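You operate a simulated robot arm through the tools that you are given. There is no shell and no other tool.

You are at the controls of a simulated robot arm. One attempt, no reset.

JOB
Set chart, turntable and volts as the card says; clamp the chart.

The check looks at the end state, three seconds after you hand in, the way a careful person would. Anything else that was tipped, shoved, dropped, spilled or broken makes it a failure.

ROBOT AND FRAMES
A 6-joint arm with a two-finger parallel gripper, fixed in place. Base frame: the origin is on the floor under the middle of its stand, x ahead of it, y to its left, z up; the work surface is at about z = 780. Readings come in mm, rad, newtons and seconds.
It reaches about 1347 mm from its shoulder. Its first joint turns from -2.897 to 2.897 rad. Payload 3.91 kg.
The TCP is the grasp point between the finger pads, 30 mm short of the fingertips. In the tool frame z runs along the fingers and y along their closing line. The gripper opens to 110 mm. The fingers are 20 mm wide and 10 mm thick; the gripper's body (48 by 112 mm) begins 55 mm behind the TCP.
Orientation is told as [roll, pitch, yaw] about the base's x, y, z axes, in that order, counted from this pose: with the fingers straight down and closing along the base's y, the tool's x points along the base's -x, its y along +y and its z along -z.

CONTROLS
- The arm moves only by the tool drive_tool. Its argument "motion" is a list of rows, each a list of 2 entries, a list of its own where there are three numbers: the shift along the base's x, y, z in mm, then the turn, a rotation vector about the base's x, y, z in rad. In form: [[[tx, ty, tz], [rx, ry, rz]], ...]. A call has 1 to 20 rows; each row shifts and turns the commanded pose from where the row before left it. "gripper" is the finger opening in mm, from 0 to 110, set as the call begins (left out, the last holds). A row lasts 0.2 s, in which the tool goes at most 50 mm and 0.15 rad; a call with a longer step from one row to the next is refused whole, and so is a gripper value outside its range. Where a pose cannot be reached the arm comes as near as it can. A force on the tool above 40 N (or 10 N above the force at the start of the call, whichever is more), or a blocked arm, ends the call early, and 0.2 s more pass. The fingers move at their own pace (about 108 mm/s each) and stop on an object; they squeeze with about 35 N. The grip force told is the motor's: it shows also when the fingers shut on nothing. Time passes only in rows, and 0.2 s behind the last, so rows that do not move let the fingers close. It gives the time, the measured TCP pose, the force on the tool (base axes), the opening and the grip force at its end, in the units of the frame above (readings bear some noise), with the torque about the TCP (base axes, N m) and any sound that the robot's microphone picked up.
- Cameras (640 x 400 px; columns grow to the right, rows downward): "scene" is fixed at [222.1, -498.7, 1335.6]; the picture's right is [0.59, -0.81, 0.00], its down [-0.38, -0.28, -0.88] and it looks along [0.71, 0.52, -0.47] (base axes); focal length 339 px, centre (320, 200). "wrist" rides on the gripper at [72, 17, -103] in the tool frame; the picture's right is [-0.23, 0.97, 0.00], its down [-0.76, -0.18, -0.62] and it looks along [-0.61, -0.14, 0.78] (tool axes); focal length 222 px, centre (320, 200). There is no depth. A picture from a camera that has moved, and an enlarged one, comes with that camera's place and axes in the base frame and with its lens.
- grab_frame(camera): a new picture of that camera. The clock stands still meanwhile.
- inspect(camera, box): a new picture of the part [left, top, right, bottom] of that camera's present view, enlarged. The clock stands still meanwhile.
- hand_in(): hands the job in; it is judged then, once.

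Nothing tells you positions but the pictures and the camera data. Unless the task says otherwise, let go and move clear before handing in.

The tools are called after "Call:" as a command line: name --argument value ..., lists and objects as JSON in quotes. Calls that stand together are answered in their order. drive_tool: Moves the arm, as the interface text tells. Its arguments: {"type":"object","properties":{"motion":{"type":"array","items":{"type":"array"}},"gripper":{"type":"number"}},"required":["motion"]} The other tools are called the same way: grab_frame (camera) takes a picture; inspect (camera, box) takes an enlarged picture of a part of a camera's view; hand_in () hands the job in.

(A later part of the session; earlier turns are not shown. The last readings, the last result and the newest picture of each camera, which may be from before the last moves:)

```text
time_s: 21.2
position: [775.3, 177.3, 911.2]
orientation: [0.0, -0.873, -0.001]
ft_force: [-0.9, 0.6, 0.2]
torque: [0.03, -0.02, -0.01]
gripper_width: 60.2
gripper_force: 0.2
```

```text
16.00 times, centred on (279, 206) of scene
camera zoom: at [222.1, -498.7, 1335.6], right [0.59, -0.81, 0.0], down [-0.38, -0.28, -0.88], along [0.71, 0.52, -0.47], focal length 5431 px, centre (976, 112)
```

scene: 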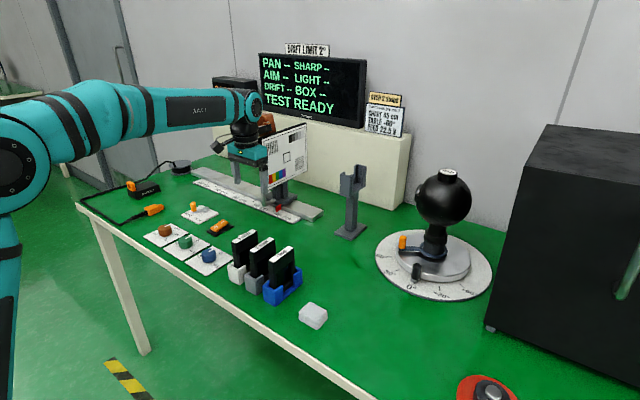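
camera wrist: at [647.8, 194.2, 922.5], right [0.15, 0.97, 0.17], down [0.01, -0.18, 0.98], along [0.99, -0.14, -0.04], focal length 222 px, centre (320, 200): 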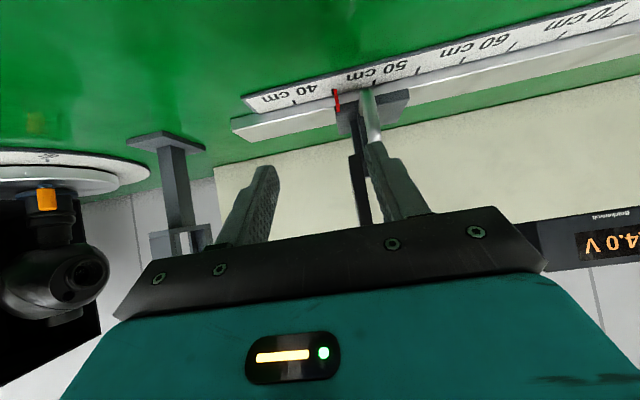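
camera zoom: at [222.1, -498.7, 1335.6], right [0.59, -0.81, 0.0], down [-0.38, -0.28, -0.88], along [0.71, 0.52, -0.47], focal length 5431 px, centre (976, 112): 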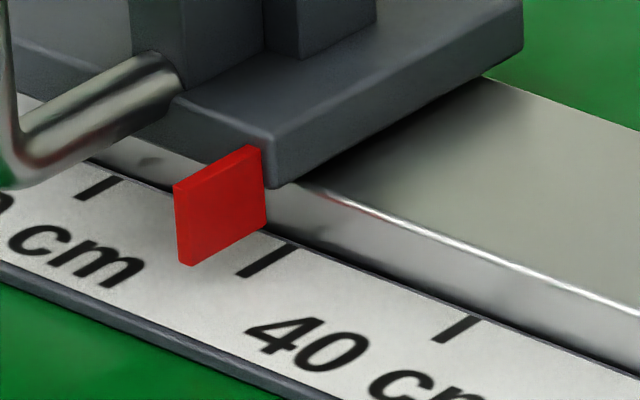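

Edge-on, the flag centre sits about 2.9 mm to the +y side of the 45 tick, so it reads about 45.3 cm. I'll regrip and trim -2.9 mm.

Call:
drive_tool --motion '[[[0, 16, 0], [0, 0, 0]], [[0, 16, 0], [0, 0, 0]], [[0, 16, 0], [0, 0, 0]], [[10, 0, 0], [0, 0, 0]], [[18, 0, -14.5], [0, 0, 0]], [[18, 0, -14.5], [0, 0, 0]], [[18, 0, -14.5], [0, 0, 0]], [[18, 0, -14.5], [0, 0, 0]], [[18, 0, -14.5], [0, 0, 0]], [[0, 0, 0], [0, 0, 0]]]' --gripper 60

Call:
drive_tool --motion '[[[0, 0, 0], [0, 0, 0]], [[0, 0, 0], [0, 0, 0]], [[0, 0, 0], [0, 0, 0]]]' --gripper 0

Call:
inspect --camera "wrist" --box '[230, 90, 430, 215]'

```text
time_s: 23.4
position: [873.7, 227.2, 838.2]
orientation: [0.0, -0.874, 0.001]
ft_force: [-0.8, -0.9, 0.9]
torque: [0.01, 0.0, -0.01]
gripper_width: 59.9
gripper_force: 0.1
```

```text
time_s: 24.2
position: [873.2, 227.4, 839.0]
orientation: [0.001, -0.873, -0.002]
ft_force: [1.3, -0.1, 0.0]
torque: [-0.12, -0.22, 0.0]
gripper_width: 13.8
gripper_force: 44.8
```

```text
3.20 times, centred on (330, 152) of wrist
camera zoom: at [747.0, 244.0, 849.6], right [0.15, 0.97, 0.17], down [0.01, -0.18, 0.98], along [0.99, -0.14, -0.04], focal length 711 px, centre (288, 352)
```

zoom: 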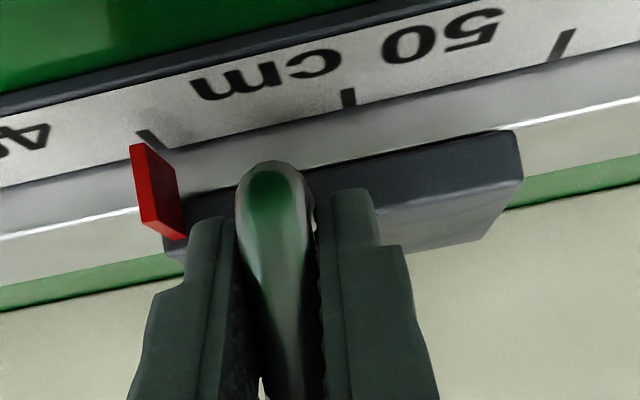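

Call:
drive_tool --motion '[[[0, -1.4, 0], [0, 0, 0]], [[0, -1.4, 0], [0, 0, 0]], [[0, 0, 0], [0, 0, 0]], [[0, 0, 0], [0, 0, 0]]]'

Call:
inspect --camera "wrist" --box '[230, 90, 430, 215]'

Call:
drive_tool --motion '[[[0, 0, 0], [0, 0, 0]], [[0, 0, 0], [0, 0, 0]], [[0, 0, 0], [0, 0, 0]]]' --gripper 60

Call:
drive_tool --motion '[[[-18, 0, 14.5], [0, 0, 0]], [[-18, 0, 14.5], [0, 0, 0]], [[-18, 0, 14.5], [0, 0, 0]], [[-18, 0, 14.5], [0, 0, 0]], [[-18, 0, 14.5], [0, 0, 0]], [[-10, -16, 0], [0, 0, 0]], [[0, -16, 0], [0, 0, 0]], [[0, -16, 0], [0, 0, 0]], [[0, 0, 0], [0, 0, 0]]]'

Call:
inspect --camera "wrist" --box '[310, 75, 370, 118]'

Call:
inspect --camera "scene" --box '[262, 195, 296, 216]'

```text
time_s: 25.2
position: [873.7, 225.4, 838.2]
orientation: [0.0, -0.873, -0.002]
ft_force: [1.7, 1.7, 7.6]
torque: [-0.15, 0.2, -0.02]
gripper_width: 13.8
gripper_force: 44.9
```

```text
3.20 times, centred on (330, 152) of wrist
camera zoom: at [747.0, 241.4, 849.5], right [0.15, 0.97, 0.17], down [0.01, -0.18, 0.98], along [0.99, -0.14, -0.04], focal length 711 px, centre (288, 352)
```

zoom: 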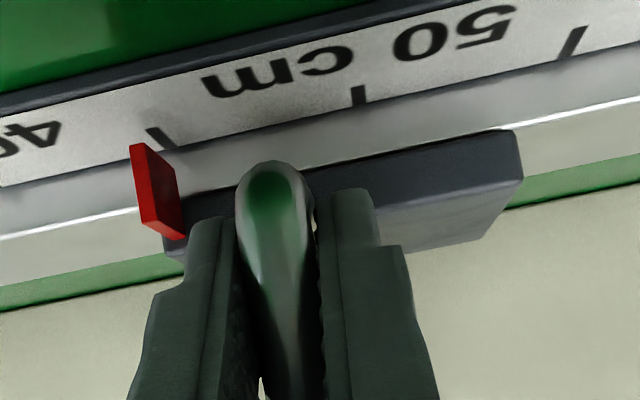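

```text
time_s: 26.0
position: [873.1, 224.5, 836.9]
orientation: [0.0, -0.874, -0.001]
ft_force: [-0.6, -0.9, 0.1]
torque: [0.01, 0.04, 0.0]
gripper_width: 60.0
gripper_force: 0.1
```

```text
time_s: 28.0
position: [773.9, 177.5, 912.0]
orientation: [0.0, -0.873, 0.001]
ft_force: [0.2, -0.7, 0.2]
torque: [0.0, 0.0, 0.01]
gripper_width: 59.7
gripper_force: 0.1
```

```text
9.30 times, centred on (340, 96) of wrist
camera zoom: at [647.0, 192.7, 923.5], right [0.15, 0.97, 0.17], down [0.01, -0.18, 0.98], along [0.99, -0.14, -0.04], focal length 2066 px, centre (134, 1163)
```

zoom: 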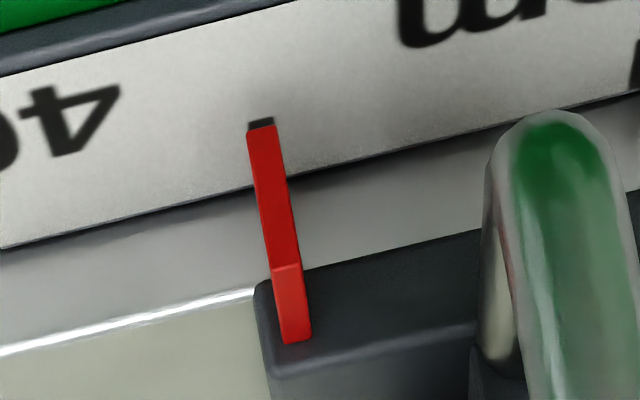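

```text
16.00 times, centred on (279, 206) of scene
camera zoom: at [222.1, -498.7, 1335.6], right [0.59, -0.81, 0.0], down [-0.38, -0.28, -0.88], along [0.71, 0.52, -0.47], focal length 5431 px, centre (976, 112)
```

zoom: 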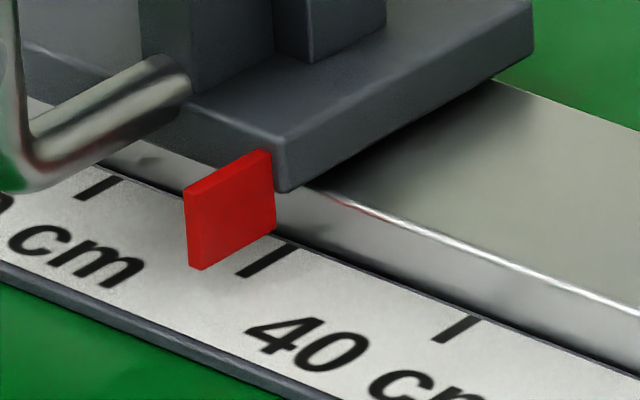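

The flag now covers the 45 tick, so the chart is at 45.0 cm. Next I'll back off in -x, return the tool to vertical and look at the clamp lever up close.

Call:
drive_tool --motion '[[[-40, 0, 5], [0, 0, 0]], [[-40, 0, 5], [0, 0, 0]], [[-40, 0, 5], [0, 0, 0]], [[0, 30, 0], [0, 0.1455, 0]], [[0, 30, 0], [0, 0.1455, 0]], [[0, 30, 0], [0, 0.1455, 0]], [[0, 30, 0], [0, 0.1455, 0]], [[0, 30, 0], [0, 0.1455, 0]], [[0, 30, 0], [0, 0.1455, 0]], [[0, 0, 0], [0, 0, 0]]]' --gripper 100

Call:
grab_frame --camera "wrist"

Call:
inspect --camera "scene" --box '[240, 180, 310, 224]'

```text
time_s: 30.2
position: [652.0, 357.2, 927.9]
orientation: [-0.001, 0.002, -0.002]
ft_force: [0.1, 0.4, 0.9]
torque: [0.01, 0.03, -0.01]
gripper_width: 100.2
gripper_force: 0.0
```

```text
taken
camera wrist: at [580.2, 373.6, 1031.2], right [0.23, 0.97, 0.0], down [0.76, -0.18, 0.62], along [0.61, -0.14, -0.78], focal length 222 px, centre (320, 200)
```

wrist: 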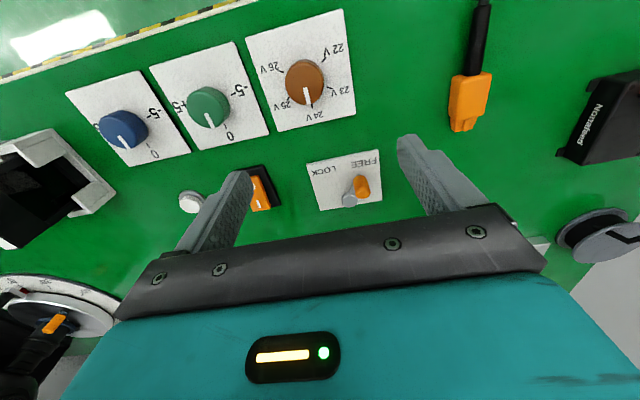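

```text
9.09 times, centred on (275, 202) of scene
camera zoom: at [222.1, -498.7, 1335.6], right [0.59, -0.81, 0.0], down [-0.38, -0.28, -0.88], along [0.71, 0.52, -0.47], focal length 3086 px, centre (729, 182)
```

zoom: 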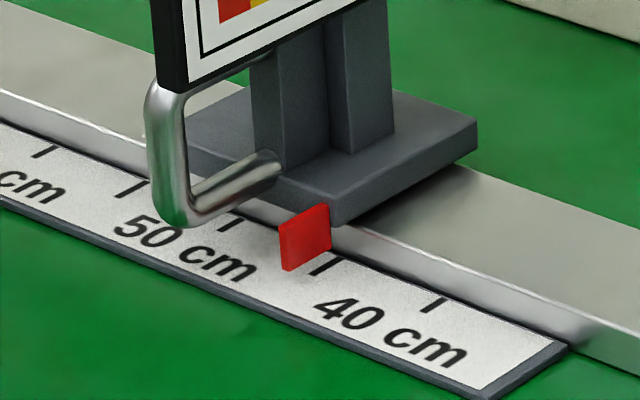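

Call:
inspect --camera "wrist" --box '[290, 140, 400, 220]'

Call:
inspect --camera "wrist" --box '[240, 5, 370, 140]'

Call:
inspect --camera "scene" --box '[175, 190, 225, 225]'

```text
5.00 times, centred on (345, 180) of wrist
camera zoom: at [580.2, 373.6, 1031.2], right [0.23, 0.97, 0.0], down [0.76, -0.18, 0.62], along [0.61, -0.14, -0.78], focal length 1111 px, centre (195, 300)
```

zoom: 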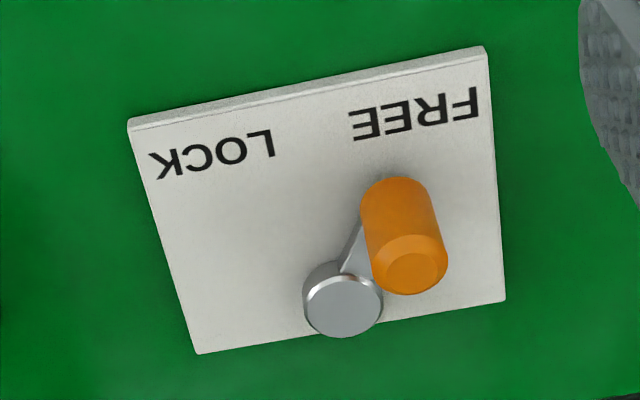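

```text
2.96 times, centred on (305, 72) of wrist
camera zoom: at [580.2, 373.6, 1031.2], right [0.23, 0.97, 0.0], down [0.76, -0.18, 0.62], along [0.61, -0.14, -0.78], focal length 658 px, centre (364, 578)
```

zoom: 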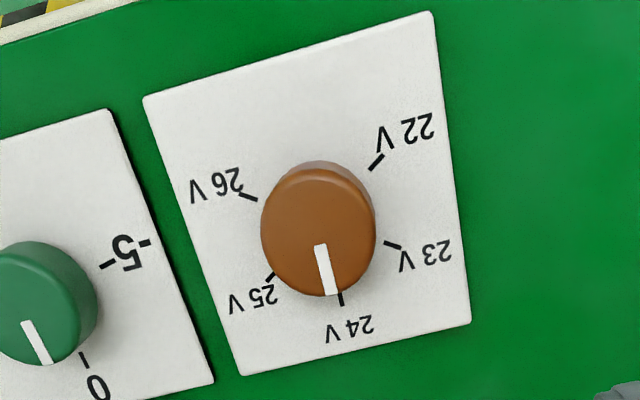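

```text
11.43 times, centred on (200, 208) of scene
camera zoom: at [222.1, -498.7, 1335.6], right [0.59, -0.81, 0.0], down [-0.38, -0.28, -0.88], along [0.71, 0.52, -0.47], focal length 3879 px, centre (1691, 114)
```

zoom: 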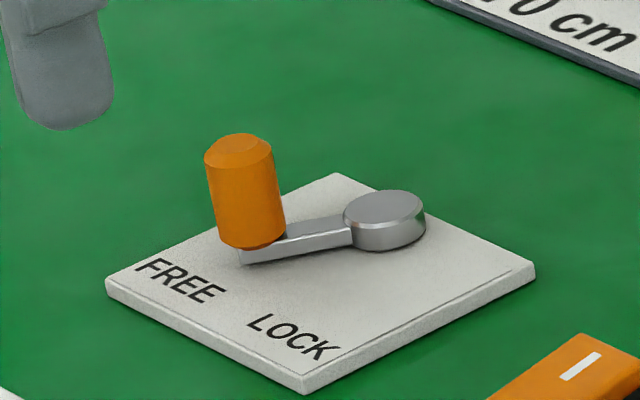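

The clamp lever pivot is at about (772, 370) and its orange knob at about (741, 388), pointing to FREE. LOCK should put the knob near (741, 352). I'll move above the knob with the fingers open around it.

Call:
drive_tool --motion '[[[29, 10.4, -8], [0, 0, 0]], [[29, 10.4, -10], [0, 0, 0]], [[29, 10.4, -10], [0, 0, 0]], [[0, 0, 0], [0, 0, 0]]]' --gripper 50

Call:
grab_frame --camera "wrist"

Call:
inspect --camera "scene" --box '[150, 140, 240, 230]'

```text
time_s: 31.2
position: [741.0, 389.5, 898.3]
orientation: [0.001, 0.0, 0.0]
ft_force: [0.0, 0.1, -0.9]
torque: [-0.02, 0.01, 0.04]
gripper_width: 50.3
gripper_force: 0.1
```

```text
taken
camera wrist: at [668.1, 406.5, 1002.8], right [0.23, 0.97, 0.0], down [0.76, -0.18, 0.62], along [0.61, -0.14, -0.78], focal length 222 px, centre (320, 200)
```

wrist: 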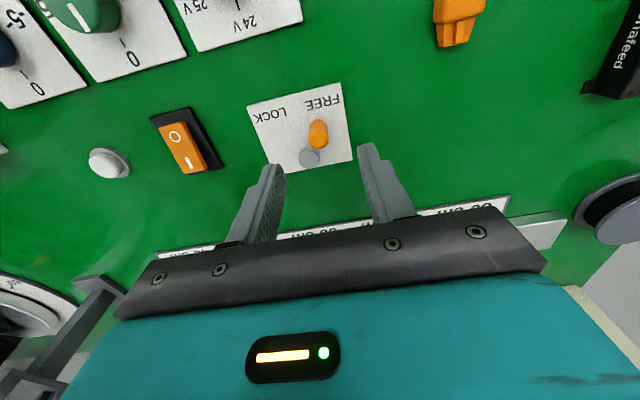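

```text
4.44 times, centred on (195, 185) of scene
camera zoom: at [222.1, -498.7, 1335.6], right [0.59, -0.81, 0.0], down [-0.38, -0.28, -0.88], along [0.71, 0.52, -0.47], focal length 1508 px, centre (876, 267)
```

zoom: 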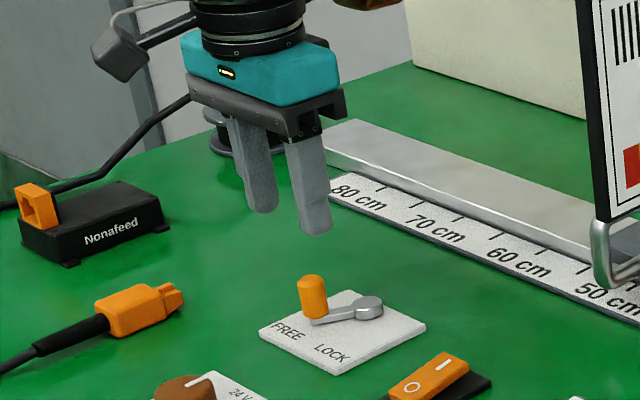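

The knob reads (742, 388.5) and the TCP is right above it. I'm descending to straddle it, narrowing the fingers, then pushing the lever towards LOCK (-y).

Call:
drive_tool --motion '[[[0, 0, -22], [0, 0, 0]], [[0, 0, -22], [0, 0, 0]], [[0, 0, -20], [0, 0, 0]], [[0, 0, 0], [0, 0, 0]]]'

Call:
inspect --camera "scene" --box '[165, 170, 235, 225]'

Call:
grab_frame --camera "wrist"

```text
time_s: 32.2
position: [740.5, 389.8, 835.7]
orientation: [-0.001, 0.0, 0.0]
ft_force: [0.6, -0.4, 0.6]
torque: [-0.02, 0.0, 0.0]
gripper_width: 50.2
gripper_force: 0.1
```

```text
7.27 times, centred on (200, 198) of scene
camera zoom: at [222.1, -498.7, 1335.6], right [0.59, -0.81, 0.0], down [-0.38, -0.28, -0.88], along [0.71, 0.52, -0.47], focal length 2468 px, centre (1193, 218)
```

zoom: 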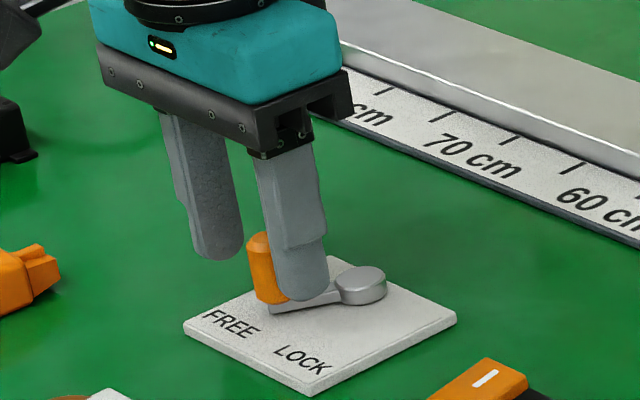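

```text
taken
camera wrist: at [668.0, 406.1, 939.0], right [0.23, 0.97, 0.0], down [0.76, -0.18, 0.62], along [0.61, -0.14, -0.78], focal length 222 px, centre (320, 200)
```

wrist: 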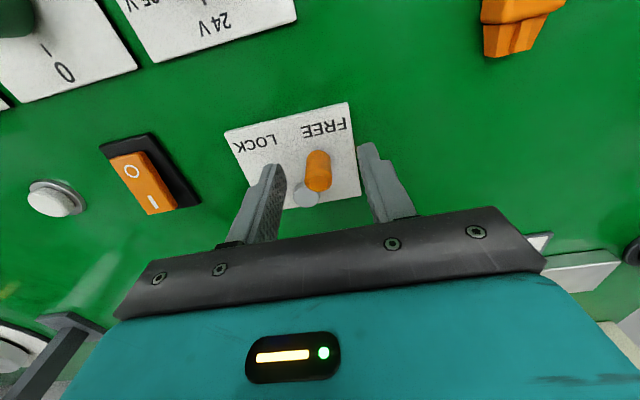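

Call:
drive_tool --motion '[[[0, 0, 0], [0, 0, 0]], [[0, 0, 0], [0, 0, 0]]]' --gripper 32

Call:
drive_tool --motion '[[[0, -5, 0], [0, 0, 0]], [[-1, -5, 0], [0, 0, 0]], [[-1, -5, 0], [0, 0, 0]], [[-1, -5, 0], [0, 0, 0]], [[-1, -5, 0], [0, 0, 0]], [[1, -5, 0], [0, 0, 0]], [[1, -5, 0], [0, 0, 0]], [[1, -3, 0], [0, 0, 0]], [[0, 0, 0], [0, 0, 0]]]'

Call:
grab_frame --camera "wrist"

Call:
inspect --camera "wrist" --box '[260, 100, 400, 220]'

```text
time_s: 32.8
position: [742.1, 389.6, 836.6]
orientation: [0.0, 0.001, 0.001]
ft_force: [-0.4, -0.2, -0.1]
torque: [-0.01, 0.0, 0.02]
gripper_width: 32.1
gripper_force: 0.1
```

```text
time_s: 34.8
position: [740.4, 349.5, 834.0]
orientation: [-0.001, -0.001, 0.001]
ft_force: [-1.0, 0.8, -0.3]
torque: [0.01, -0.02, -0.02]
gripper_width: 32.3
gripper_force: 0.3
```

```text
taken
camera wrist: at [667.3, 366.2, 938.5], right [0.23, 0.97, 0.0], down [0.76, -0.18, 0.62], along [0.61, -0.14, -0.78], focal length 222 px, centre (320, 200)
```

wrist: 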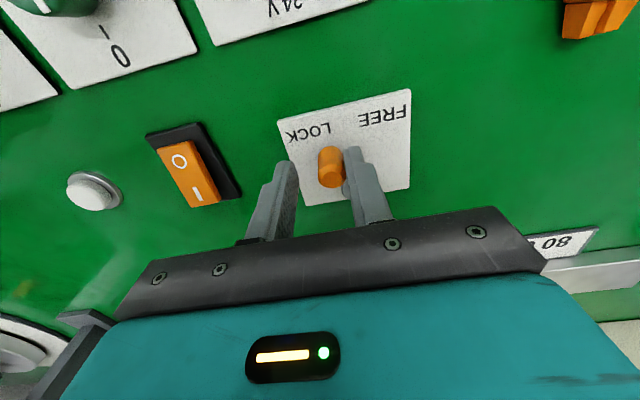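

```text
3.33 times, centred on (330, 160) of wrist
camera zoom: at [667.3, 366.2, 938.5], right [0.23, 0.97, 0.0], down [0.76, -0.18, 0.62], along [0.61, -0.14, -0.78], focal length 740 px, centre (287, 333)
```

zoom: 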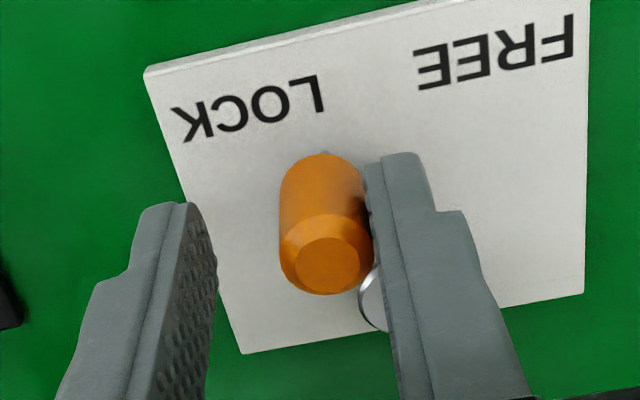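

The lever is now at roughly 200°, most of the way to LOCK. I'll keep pushing in small steps.

Call:
drive_tool --motion '[[[1, -2, 0], [0, 0, 0]], [[1, -2, 0], [0, 0, 0]], [[0, -1.5, 0], [0, 0, 0]], [[0, 0, 0], [0, 0, 0]]]'

Call:
inspect --camera "wrist" --box '[260, 100, 400, 220]'

Call:
inspect --camera "scene" --box '[165, 170, 235, 225]'

```text
time_s: 35.8
position: [741.8, 344.5, 835.0]
orientation: [0.0, -0.001, 0.0]
ft_force: [0.6, 2.5, 0.4]
torque: [0.05, -0.03, -0.02]
gripper_width: 33.6
gripper_force: 1.5
```

```text
3.33 times, centred on (330, 160) of wrist
camera zoom: at [668.5, 361.4, 938.4], right [0.23, 0.97, 0.0], down [0.76, -0.18, 0.62], along [0.61, -0.14, -0.78], focal length 740 px, centre (287, 333)
```

zoom: 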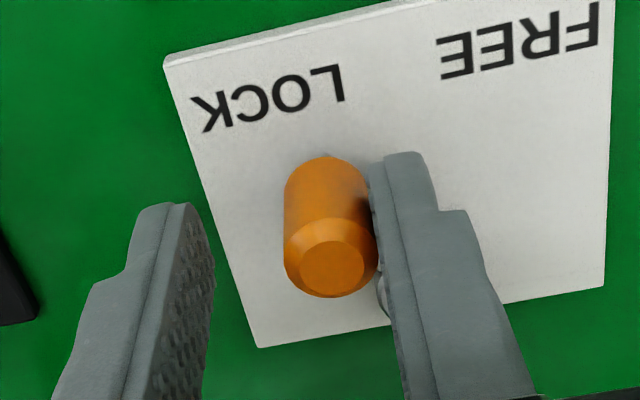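

```text
7.27 times, centred on (200, 198) of scene
camera zoom: at [222.1, -498.7, 1335.6], right [0.59, -0.81, 0.0], down [-0.38, -0.28, -0.88], along [0.71, 0.52, -0.47], focal length 2468 px, centre (1193, 218)
```

zoom: 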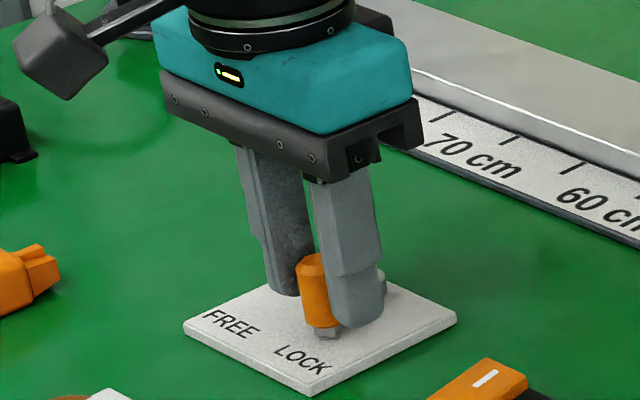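

Call:
drive_tool --motion '[[[0, -1.5, 0], [0, 0, 0]], [[0, -1.5, 0], [0, 0, 0]], [[0, 0, 0], [0, 0, 0]]]'

Call:
inspect --camera "wrist" --box '[260, 100, 400, 220]'

```text
time_s: 36.6
position: [741.4, 342.9, 834.5]
orientation: [0.001, 0.0, -0.001]
ft_force: [1.5, 10.7, 3.6]
torque: [0.31, -0.12, 0.03]
gripper_width: 37.6
gripper_force: 5.8
```

```text
3.33 times, centred on (330, 160) of wrist
camera zoom: at [668.5, 359.0, 938.3], right [0.23, 0.97, 0.0], down [0.76, -0.18, 0.62], along [0.61, -0.14, -0.78], focal length 740 px, centre (287, 333)
```

zoom: 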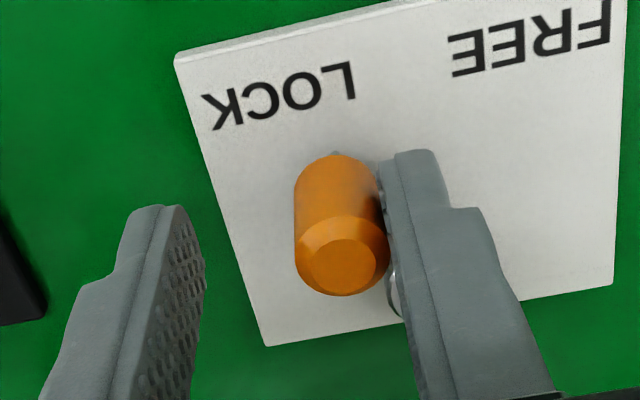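

The lever is against its stop with the knob at about (741, 352), which is LOCK. I'll back off, lift and check it.

Call:
drive_tool --motion '[[[0, 5, 0], [0, 0, 0]], [[0, 4, 0], [0, 0, 0]], [[0, 0, 20], [0, 0, 0]], [[0, 0, 30], [0, 0, 0]], [[0, 0, 40], [0, 0, 0]], [[-30, 0, 30], [0, 0, 0]], [[-40, 0, 20], [0, 0, 0]], [[0, 0, 0], [0, 0, 0]]]' --gripper 50

Call:
grab_frame --camera "wrist"

Call:
inspect --camera "scene" --box '[175, 190, 225, 225]'

Call:
inspect --camera "scene" --box '[240, 180, 310, 224]'

```text
time_s: 38.4
position: [670.8, 350.7, 979.7]
orientation: [0.0, 0.002, 0.0]
ft_force: [0.6, 0.0, -0.3]
torque: [0.0, -0.01, -0.01]
gripper_width: 50.3
gripper_force: 0.1
```

```text
taken
camera wrist: at [598.4, 367.1, 1081.7], right [0.23, 0.97, 0.0], down [0.76, -0.18, 0.62], along [0.61, -0.14, -0.78], focal length 222 px, centre (320, 200)
```

wrist: 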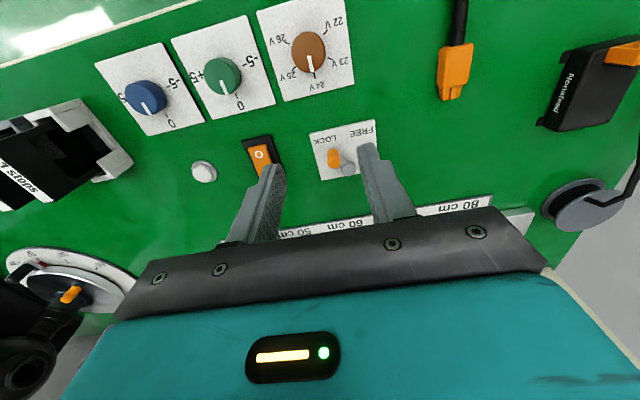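

```text
11.43 times, centred on (200, 208) of scene
camera zoom: at [222.1, -498.7, 1335.6], right [0.59, -0.81, 0.0], down [-0.38, -0.28, -0.88], along [0.71, 0.52, -0.47], focal length 3879 px, centre (1691, 114)
```

zoom: 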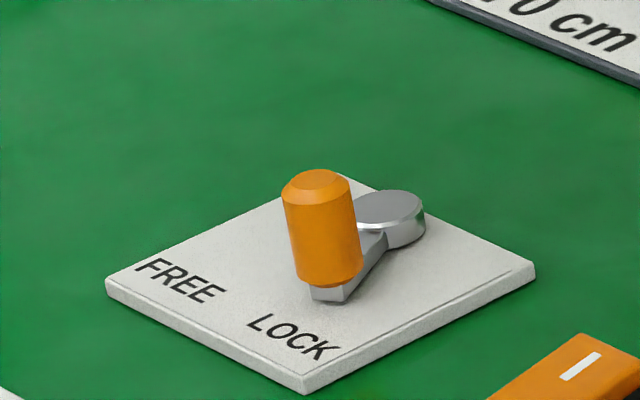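

```text
9.09 times, centred on (275, 202) of scene
camera zoom: at [222.1, -498.7, 1335.6], right [0.59, -0.81, 0.0], down [-0.38, -0.28, -0.88], along [0.71, 0.52, -0.47], focal length 3086 px, centre (729, 182)
```

zoom: 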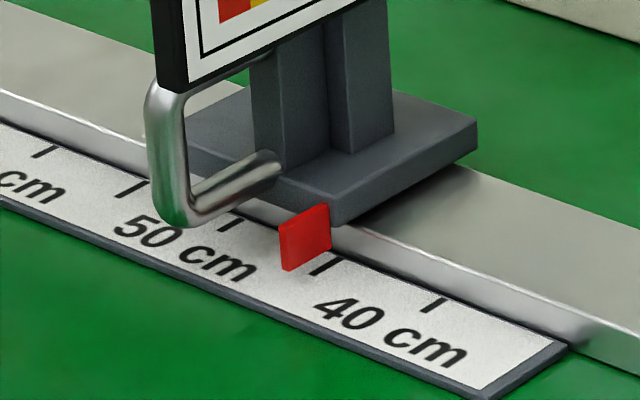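

The lever points to LOCK and the chart is still at 45. The volts dial centre works out to about (620, 350) at 60° per volt, with 24 V along +x, so 22.5 V needs +90° about z. I'll move above the knob pre-turned by -45°.

Call:
drive_tool --motion '[[[-8.4, 0, -13], [0, 0, -0.131]], [[-8.4, 0, -13], [0, 0, -0.131]], [[-8.4, 0, -13], [0, 0, -0.131]], [[-8.4, 0, -13], [0, 0, -0.131]], [[-8.4, 0, -13], [0, 0, -0.131]], [[-8.4, 0, -13], [0, 0, -0.131]], [[0, 0, 0], [0, 0, 0]]]' --gripper 70

Call:
grab_frame --camera "wrist"

Call:
grab_frame --camera "scene"

```text
time_s: 40.0
position: [621.3, 350.5, 896.7]
orientation: [0.001, 0.0, -0.79]
ft_force: [0.0, -1.0, -0.2]
torque: [0.01, 0.03, -0.01]
gripper_width: 70.2
gripper_force: 0.0
```

```text
taken
camera wrist: at [581.9, 413.6, 1000.0], right [0.85, 0.53, 0.0], down [0.41, -0.67, 0.62], along [0.33, -0.53, -0.78], focal length 222 px, centre (320, 200)
```

wrist: 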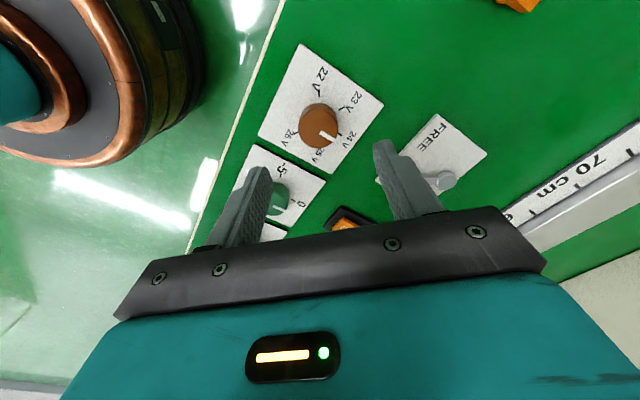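

```text
taken
```

scene: 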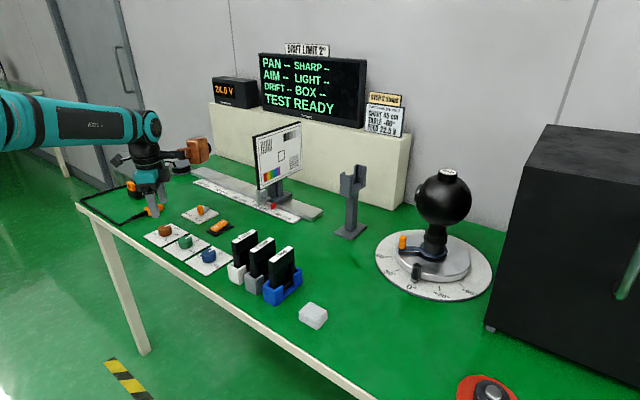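

Call:
inspect --camera "wrist" --box '[250, 40, 400, 180]'

```text
2.86 times, centred on (325, 110) of wrist
camera zoom: at [581.9, 413.6, 1000.0], right [0.85, 0.53, 0.0], down [0.41, -0.67, 0.62], along [0.33, -0.53, -0.78], focal length 635 px, centre (306, 457)
```

zoom: 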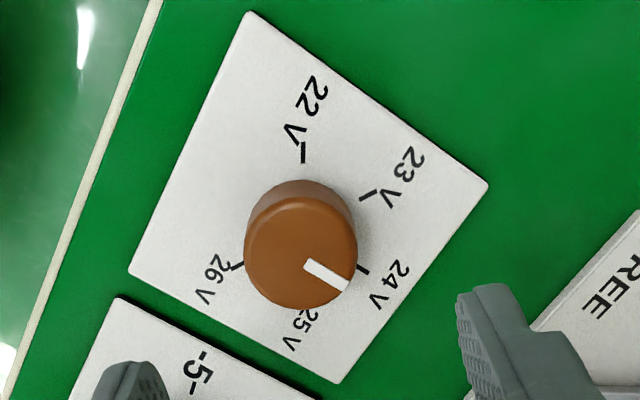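

The knob centre is confirmed at about (620, 351) and the TCP is right above it. I'm descending and gripping the knob.

Call:
drive_tool --motion '[[[0, 0, -26], [0, 0, 0]], [[0, 0, -26], [0, 0, 0]], [[0, 0, -15], [0, 0, 0]], [[0, 0, -9], [0, 0, 0]], [[0, 0, 0], [0, 0, 0]]]'

Call:
inspect --camera "scene" --box '[130, 190, 210, 250]'

Call:
grab_frame --camera "wrist"

```text
time_s: 41.2
position: [620.7, 351.2, 819.5]
orientation: [0.001, 0.001, -0.788]
ft_force: [-0.5, -0.3, -1.0]
torque: [0.02, 0.02, 0.02]
gripper_width: 70.3
gripper_force: 0.1
```

```text
6.67 times, centred on (170, 220) of scene
camera zoom: at [222.1, -498.7, 1335.6], right [0.59, -0.81, 0.0], down [-0.38, -0.28, -0.88], along [0.71, 0.52, -0.47], focal length 2263 px, centre (1320, 67)
```

zoom: 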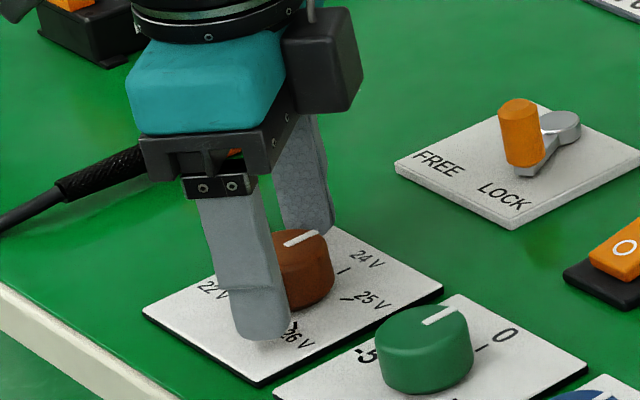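

```text
taken
camera wrist: at [581.4, 414.3, 924.3], right [0.85, 0.53, 0.0], down [0.41, -0.66, 0.62], along [0.33, -0.53, -0.78], focal length 222 px, centre (320, 200)
```

wrist: 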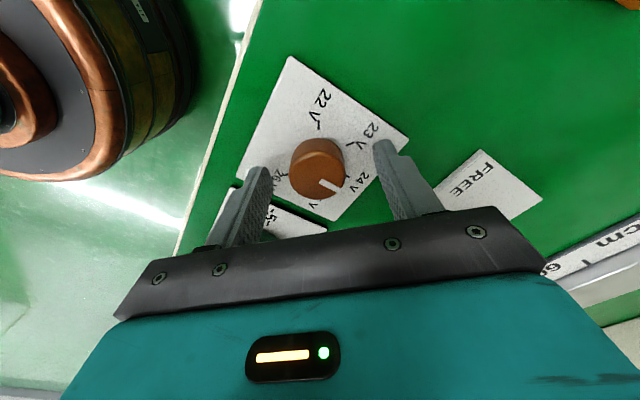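

Call:
drive_tool --motion '[[[0, 0, 0], [0, 0, 0]], [[0, 0, 0], [0, 0, 0]], [[0, 0, 0], [0, 0, 0]]]' --gripper 0

Call:
inspect --camera "scene" --box '[205, 70, 265, 112]'

Call:
inspect --camera "wrist" --box '[230, 50, 430, 230]'

```text
time_s: 42.0
position: [619.4, 348.9, 820.9]
orientation: [-0.002, 0.001, -0.787]
ft_force: [-25.8, -19.5, -5.2]
torque: [-0.7, 0.95, 0.03]
gripper_width: 35.4
gripper_force: 45.0
```

```text
9.52 times, centred on (235, 91) of scene
camera zoom: at [222.1, -498.7, 1335.6], right [0.59, -0.81, 0.0], down [-0.38, -0.28, -0.88], along [0.71, 0.52, -0.47], focal length 3233 px, centre (1130, 1238)
```

zoom: 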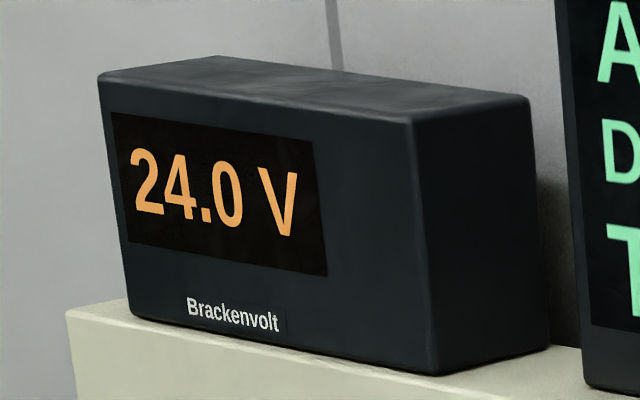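

```text
2.22 times, centred on (330, 140) of wrist
camera zoom: at [580.5, 413.2, 924.3], right [0.85, 0.53, 0.0], down [0.41, -0.66, 0.62], along [0.33, -0.53, -0.78], focal length 494 px, centre (298, 333)
```

zoom: 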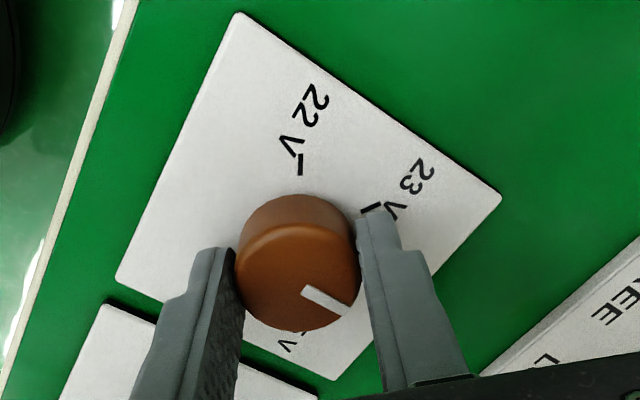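

The knob is gripped at 35.4 mm, with some side load from a 1–2 mm offset. I'll relieve that first, then turn.

Call:
drive_tool --motion '[[[-1, -1, 0], [0, 0, 0]], [[0, 0, 0], [0, 0, 0]]]'

```text
time_s: 42.6
position: [621.3, 349.8, 821.1]
orientation: [-0.001, 0.0, -0.788]
ft_force: [-20.0, -11.7, -10.3]
torque: [0.22, 0.53, -0.03]
gripper_width: 35.3
gripper_force: 45.0
```

Call:
drive_tool --motion '[[[-1.5, -1, 0], [0, 0, 0]], [[0, 0, 0], [0, 0, 0]]]'

```text
time_s: 43.2
position: [620.4, 348.8, 820.9]
orientation: [0.002, 0.001, -0.786]
ft_force: [0.3, 9.7, -8.6]
torque: [0.88, 0.14, -0.03]
gripper_width: 35.2
gripper_force: 44.9
```

The side load is mostly gone. I'm turning +0.45 rad first and checking the readout.

Call:
drive_tool --motion '[[[0, 0, 0], [0, 0, 0.09]], [[0, 0, 0], [0, 0, 0.09]], [[0, 0, 0], [0, 0, 0.09]], [[0, 0, 0], [0, 0, 0.09]], [[0, 0, 0], [0, 0, 0.09]], [[0, 0, 0], [0, 0, 0]]]'

Call:
inspect --camera "scene" --box '[205, 70, 265, 112]'

```text
time_s: 44.2
position: [619.9, 349.2, 821.5]
orientation: [0.005, -0.001, -0.444]
ft_force: [8.5, 17.3, -3.9]
torque: [0.82, 0.46, 0.0]
gripper_width: 35.2
gripper_force: 45.1
stopped in row 5: the force on the tool passed its limit at 41 N (the readings are from after the stop); the commanded pose is now the measured one
```

```text
9.52 times, centred on (235, 91) of scene
camera zoom: at [222.1, -498.7, 1335.6], right [0.59, -0.81, 0.0], down [-0.38, -0.28, -0.88], along [0.71, 0.52, -0.47], focal length 3233 px, centre (1130, 1238)
```

zoom: 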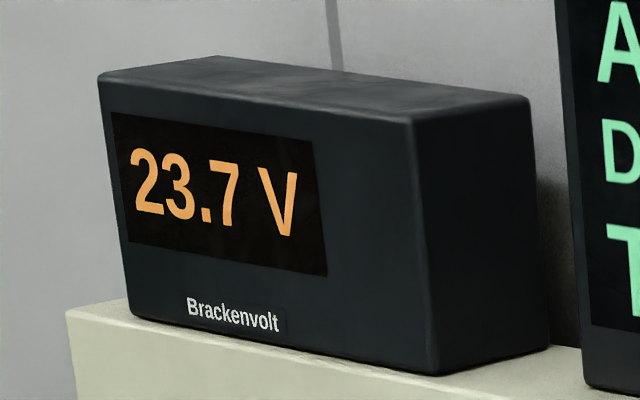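

The readout now shows 23.7 V, which fits 60° per volt. The force came from the turn axis being slightly off, so I'll recentre by about 1.5 mm and continue in smaller steps.

Call:
drive_tool --motion '[[[0.7, 1.3, 0], [0, 0, 0]], [[0, 0, 0], [0, 0, 0]]]'

```text
time_s: 44.8
position: [620.2, 349.7, 820.3]
orientation: [0.001, -0.002, -0.444]
ft_force: [-0.7, 6.7, -11.3]
torque: [-0.27, -1.04, 0.0]
gripper_width: 35.1
gripper_force: 44.9
```

Call:
drive_tool --motion '[[[0, 0.3, 0], [0, 0, 0.08]], [[0, 0, 0], [0, 0, 0.08]], [[0, 0, 0], [0, 0, 0.08]], [[0, 0, 0], [0, 0, 0]]]'

Call:
inspect --camera "scene" --box '[205, 70, 265, 112]'

```text
time_s: 45.8
position: [620.3, 349.3, 821.5]
orientation: [0.001, 0.0, -0.204]
ft_force: [-12.4, -4.6, -20.5]
torque: [-0.24, -0.11, 0.0]
gripper_width: 35.5
gripper_force: 45.3
```

```text
9.52 times, centred on (235, 91) of scene
camera zoom: at [222.1, -498.7, 1335.6], right [0.59, -0.81, 0.0], down [-0.38, -0.28, -0.88], along [0.71, 0.52, -0.47], focal length 3233 px, centre (1130, 1238)
```

zoom: 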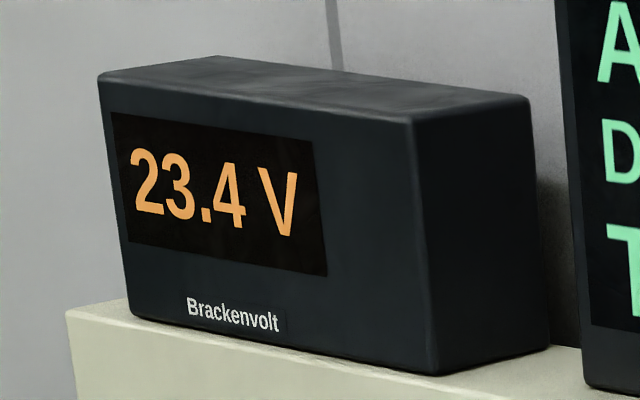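

Call:
drive_tool --motion '[[[-0.6, -0.2, -1], [0, 0, 0]], [[0, 0, 0], [0, 0, 0.08]], [[0, 0, 0], [0, 0, 0.08]], [[0, 0, 0], [0, 0, 0.08]], [[0, 0, 0], [0, 0, 0]]]'

```text
time_s: 47.0
position: [619.9, 350.5, 820.8]
orientation: [0.004, -0.002, 0.038]
ft_force: [-7.0, -8.2, -5.7]
torque: [-0.38, -0.53, 0.02]
gripper_width: 35.3
gripper_force: 45.1
```

Call:
drive_tool --motion '[[[-0.4, -0.4, -0.3], [0, 0, 0.08]], [[0, 0, 0], [0, 0, 0.08]], [[0, 0, 0], [0, 0, 0.08]], [[0, 0, 0], [0, 0, 0]]]'

Call:
inspect --camera "scene" --box '[205, 70, 265, 112]'

```text
time_s: 48.0
position: [620.6, 349.7, 821.4]
orientation: [0.004, -0.006, 0.274]
ft_force: [16.0, 0.2, 20.6]
torque: [-0.19, 0.25, 0.01]
gripper_width: 35.3
gripper_force: 45.0
```

```text
9.52 times, centred on (235, 91) of scene
camera zoom: at [222.1, -498.7, 1335.6], right [0.59, -0.81, 0.0], down [-0.38, -0.28, -0.88], along [0.71, 0.52, -0.47], focal length 3233 px, centre (1130, 1238)
```

zoom: 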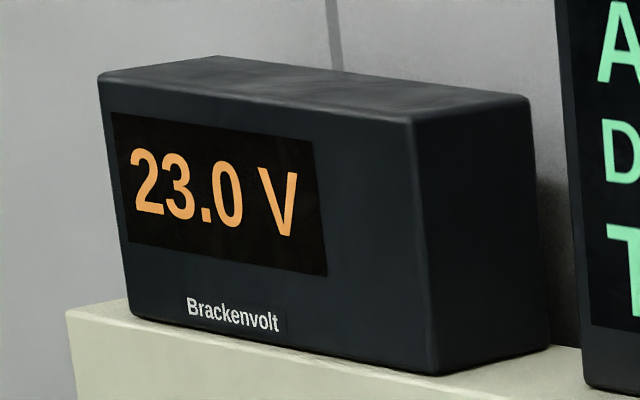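

The readout is 23.0 V, exactly as expected. About 0.51 rad remains, so I'll relieve the forces and keep turning.

Call:
drive_tool --motion '[[[0.7, 0, 0.8], [0, 0, 0]], [[0, 0, 0], [0, 0, 0.085]], [[0, 0, 0], [0, 0, 0.085]], [[0, 0, 0], [0, 0, 0.085]], [[0, 0, 0], [0, 0, 0]]]'

Call:
inspect --camera "scene" --box '[205, 70, 265, 112]'

```text
time_s: 49.2
position: [619.8, 349.8, 820.8]
orientation: [0.004, -0.001, 0.531]
ft_force: [10.0, -8.6, 7.0]
torque: [0.2, -1.05, 0.0]
gripper_width: 35.1
gripper_force: 45.1
```

```text
9.52 times, centred on (235, 91) of scene
camera zoom: at [222.1, -498.7, 1335.6], right [0.59, -0.81, 0.0], down [-0.38, -0.28, -0.88], along [0.71, 0.52, -0.47], focal length 3233 px, centre (1130, 1238)
```

zoom: 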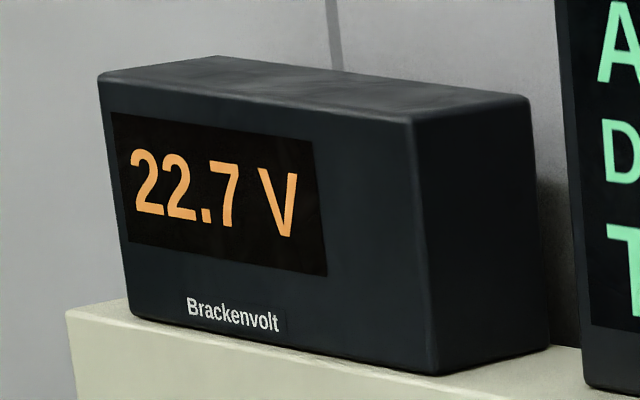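

Call:
drive_tool --motion '[[[0.4, -0.3, 0.3], [0, 0, 0]], [[0, 0, 0], [0, 0, 0.085]], [[0, 0, 0], [0, 0, 0.085]], [[0, 0, 0], [0, 0, 0.083]], [[0, 0, 0], [0, 0, 0]], [[0, 0, 0], [0, 0, 0]]]'

Call:
inspect --camera "scene" --box '[205, 70, 265, 112]'

Call:
grab_frame --camera "wrist"

```text
time_s: 50.6
position: [619.4, 350.8, 821.2]
orientation: [0.004, -0.003, 0.783]
ft_force: [8.7, -9.3, -2.6]
torque: [0.11, -0.68, 0.0]
gripper_width: 35.2
gripper_force: 45.1
```

```text
9.52 times, centred on (235, 91) of scene
camera zoom: at [222.1, -498.7, 1335.6], right [0.59, -0.81, 0.0], down [-0.38, -0.28, -0.88], along [0.71, 0.52, -0.47], focal length 3233 px, centre (1130, 1238)
```

zoom: 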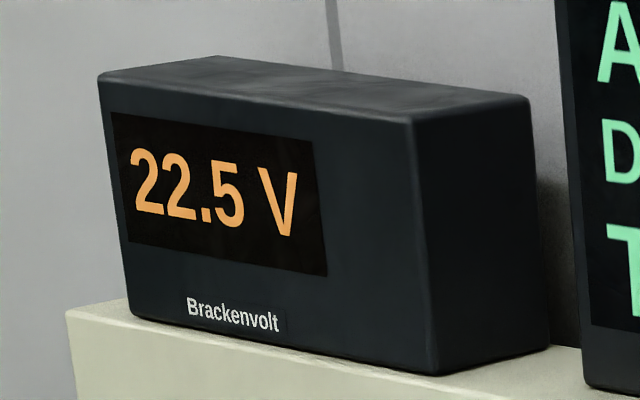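

```text
taken
camera wrist: at [556.4, 310.1, 924.4], right [-0.53, 0.85, 0.0], down [0.67, 0.41, 0.62], along [0.53, 0.33, -0.78], focal length 222 px, centre (320, 200)
```

wrist: 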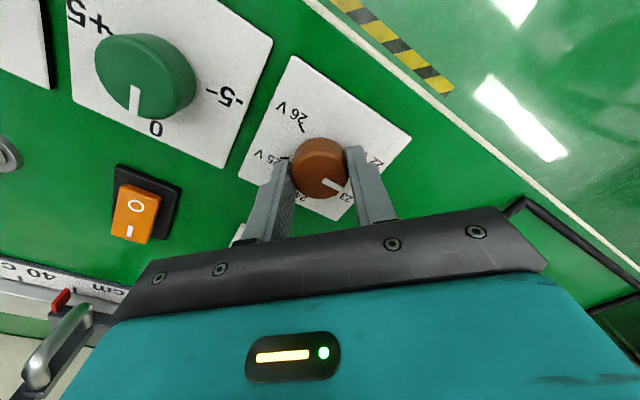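

The readout is 22.5 V. I'll open the fingers, lift straight up and check it holds.

Call:
drive_tool --motion '[[[0, 0, 0], [0, 0, 0]], [[0, 0, 0], [0, 0, 0]], [[0, 0, 25], [0, 0, 0]], [[0, 0, 35], [0, 0, 0]], [[0, 0, 40], [0, 0, 0]], [[0, 0, 40], [0, 0, 0]], [[0, 0, 0], [0, 0, 0]]]' --gripper 70

Call:
inspect --camera "scene" --box '[205, 70, 265, 112]'

Call:
grab_frame --camera "wrist"

Call:
inspect --camera "scene" --box '[140, 200, 240, 280]'

```text
time_s: 52.2
position: [619.7, 350.0, 962.3]
orientation: [0.004, -0.002, 0.783]
ft_force: [-0.8, 0.0, -0.4]
torque: [-0.01, 0.0, 0.01]
gripper_width: 69.6
gripper_force: 0.1
```

```text
9.52 times, centred on (235, 91) of scene
camera zoom: at [222.1, -498.7, 1335.6], right [0.59, -0.81, 0.0], down [-0.38, -0.28, -0.88], along [0.71, 0.52, -0.47], focal length 3233 px, centre (1130, 1238)
```

zoom: 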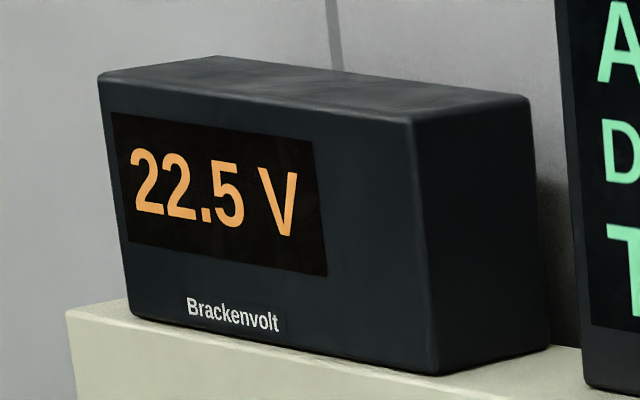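

```text
taken
camera wrist: at [556.0, 310.1, 1065.5], right [-0.53, 0.85, 0.0], down [0.67, 0.41, 0.62], along [0.53, 0.33, -0.78], focal length 222 px, centre (320, 200)
```

wrist: 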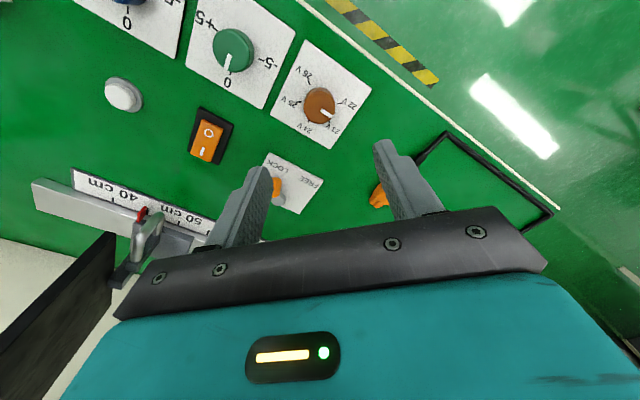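

```text
5.00 times, centred on (190, 240) of scene
camera zoom: at [222.1, -498.7, 1335.6], right [0.59, -0.81, 0.0], down [-0.38, -0.28, -0.88], along [0.71, 0.52, -0.47], focal length 1697 px, centre (970, 0)
```

zoom: 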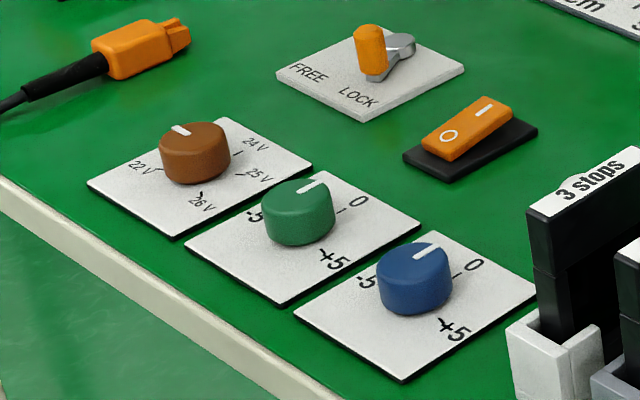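

The volts hold at 22.5 V with the knob released. Next I'll straighten the wrist, rise, and travel over to view the turntable from above.

Call:
drive_tool --motion '[[[0, 0, 31], [0, 0, -0.1305]], [[0, 0, 31], [0, 0, -0.1305]], [[0, 0, 31], [0, 0, -0.1305]], [[0, 0, 31], [0, 0, -0.1305]], [[0, 0, 31], [0, 0, -0.1305]], [[0, 0, 31], [0, 0, -0.1305]], [[5, -47.7, 0], [0, 0, 0]], [[5, -47.7, 0], [0, 0, 0]], [[5, -47.7, 0], [0, 0, 0]], [[5, -47.7, 0], [0, 0, 0]], [[5, -47.7, 0], [0, 0, 0]], [[5, -47.7, 0], [0, 0, 0]], [[5, -47.7, 0], [0, 0, 0]], [[5, -47.7, 0], [0, 0, 0]], [[5, -47.7, 0], [0, 0, 0]], [[5, -47.7, 0], [0, 0, 0]], [[5, -47.7, 0], [0, 0, 0]], [[5, -47.7, 0], [0, 0, 0]], [[5, -47.7, 0], [0, 0, 0]], [[5, -47.7, 0], [0, 0, 0]]]'

Call:
grab_frame --camera "wrist"

Call:
grab_frame --camera "scene"

```text
time_s: 56.4
position: [691.0, -318.0, 1146.7]
orientation: [0.003, -0.003, 0.002]
ft_force: [-0.8, 0.1, 0.4]
torque: [-0.03, -0.04, 0.0]
gripper_width: 70.2
gripper_force: 0.2
```

```text
taken
camera wrist: at [618.1, -301.7, 1252.0], right [0.23, 0.97, 0.0], down [0.76, -0.18, 0.62], along [0.61, -0.14, -0.78], focal length 222 px, centre (320, 200)
```

wrist: 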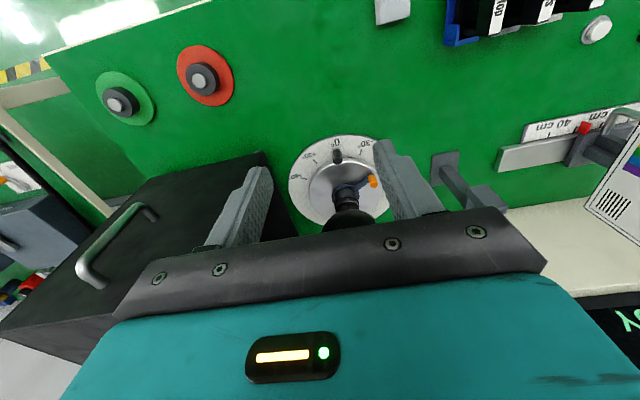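

```text
taken
```

scene: 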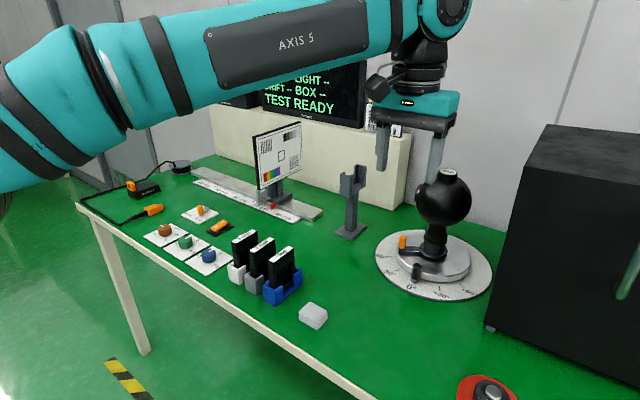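

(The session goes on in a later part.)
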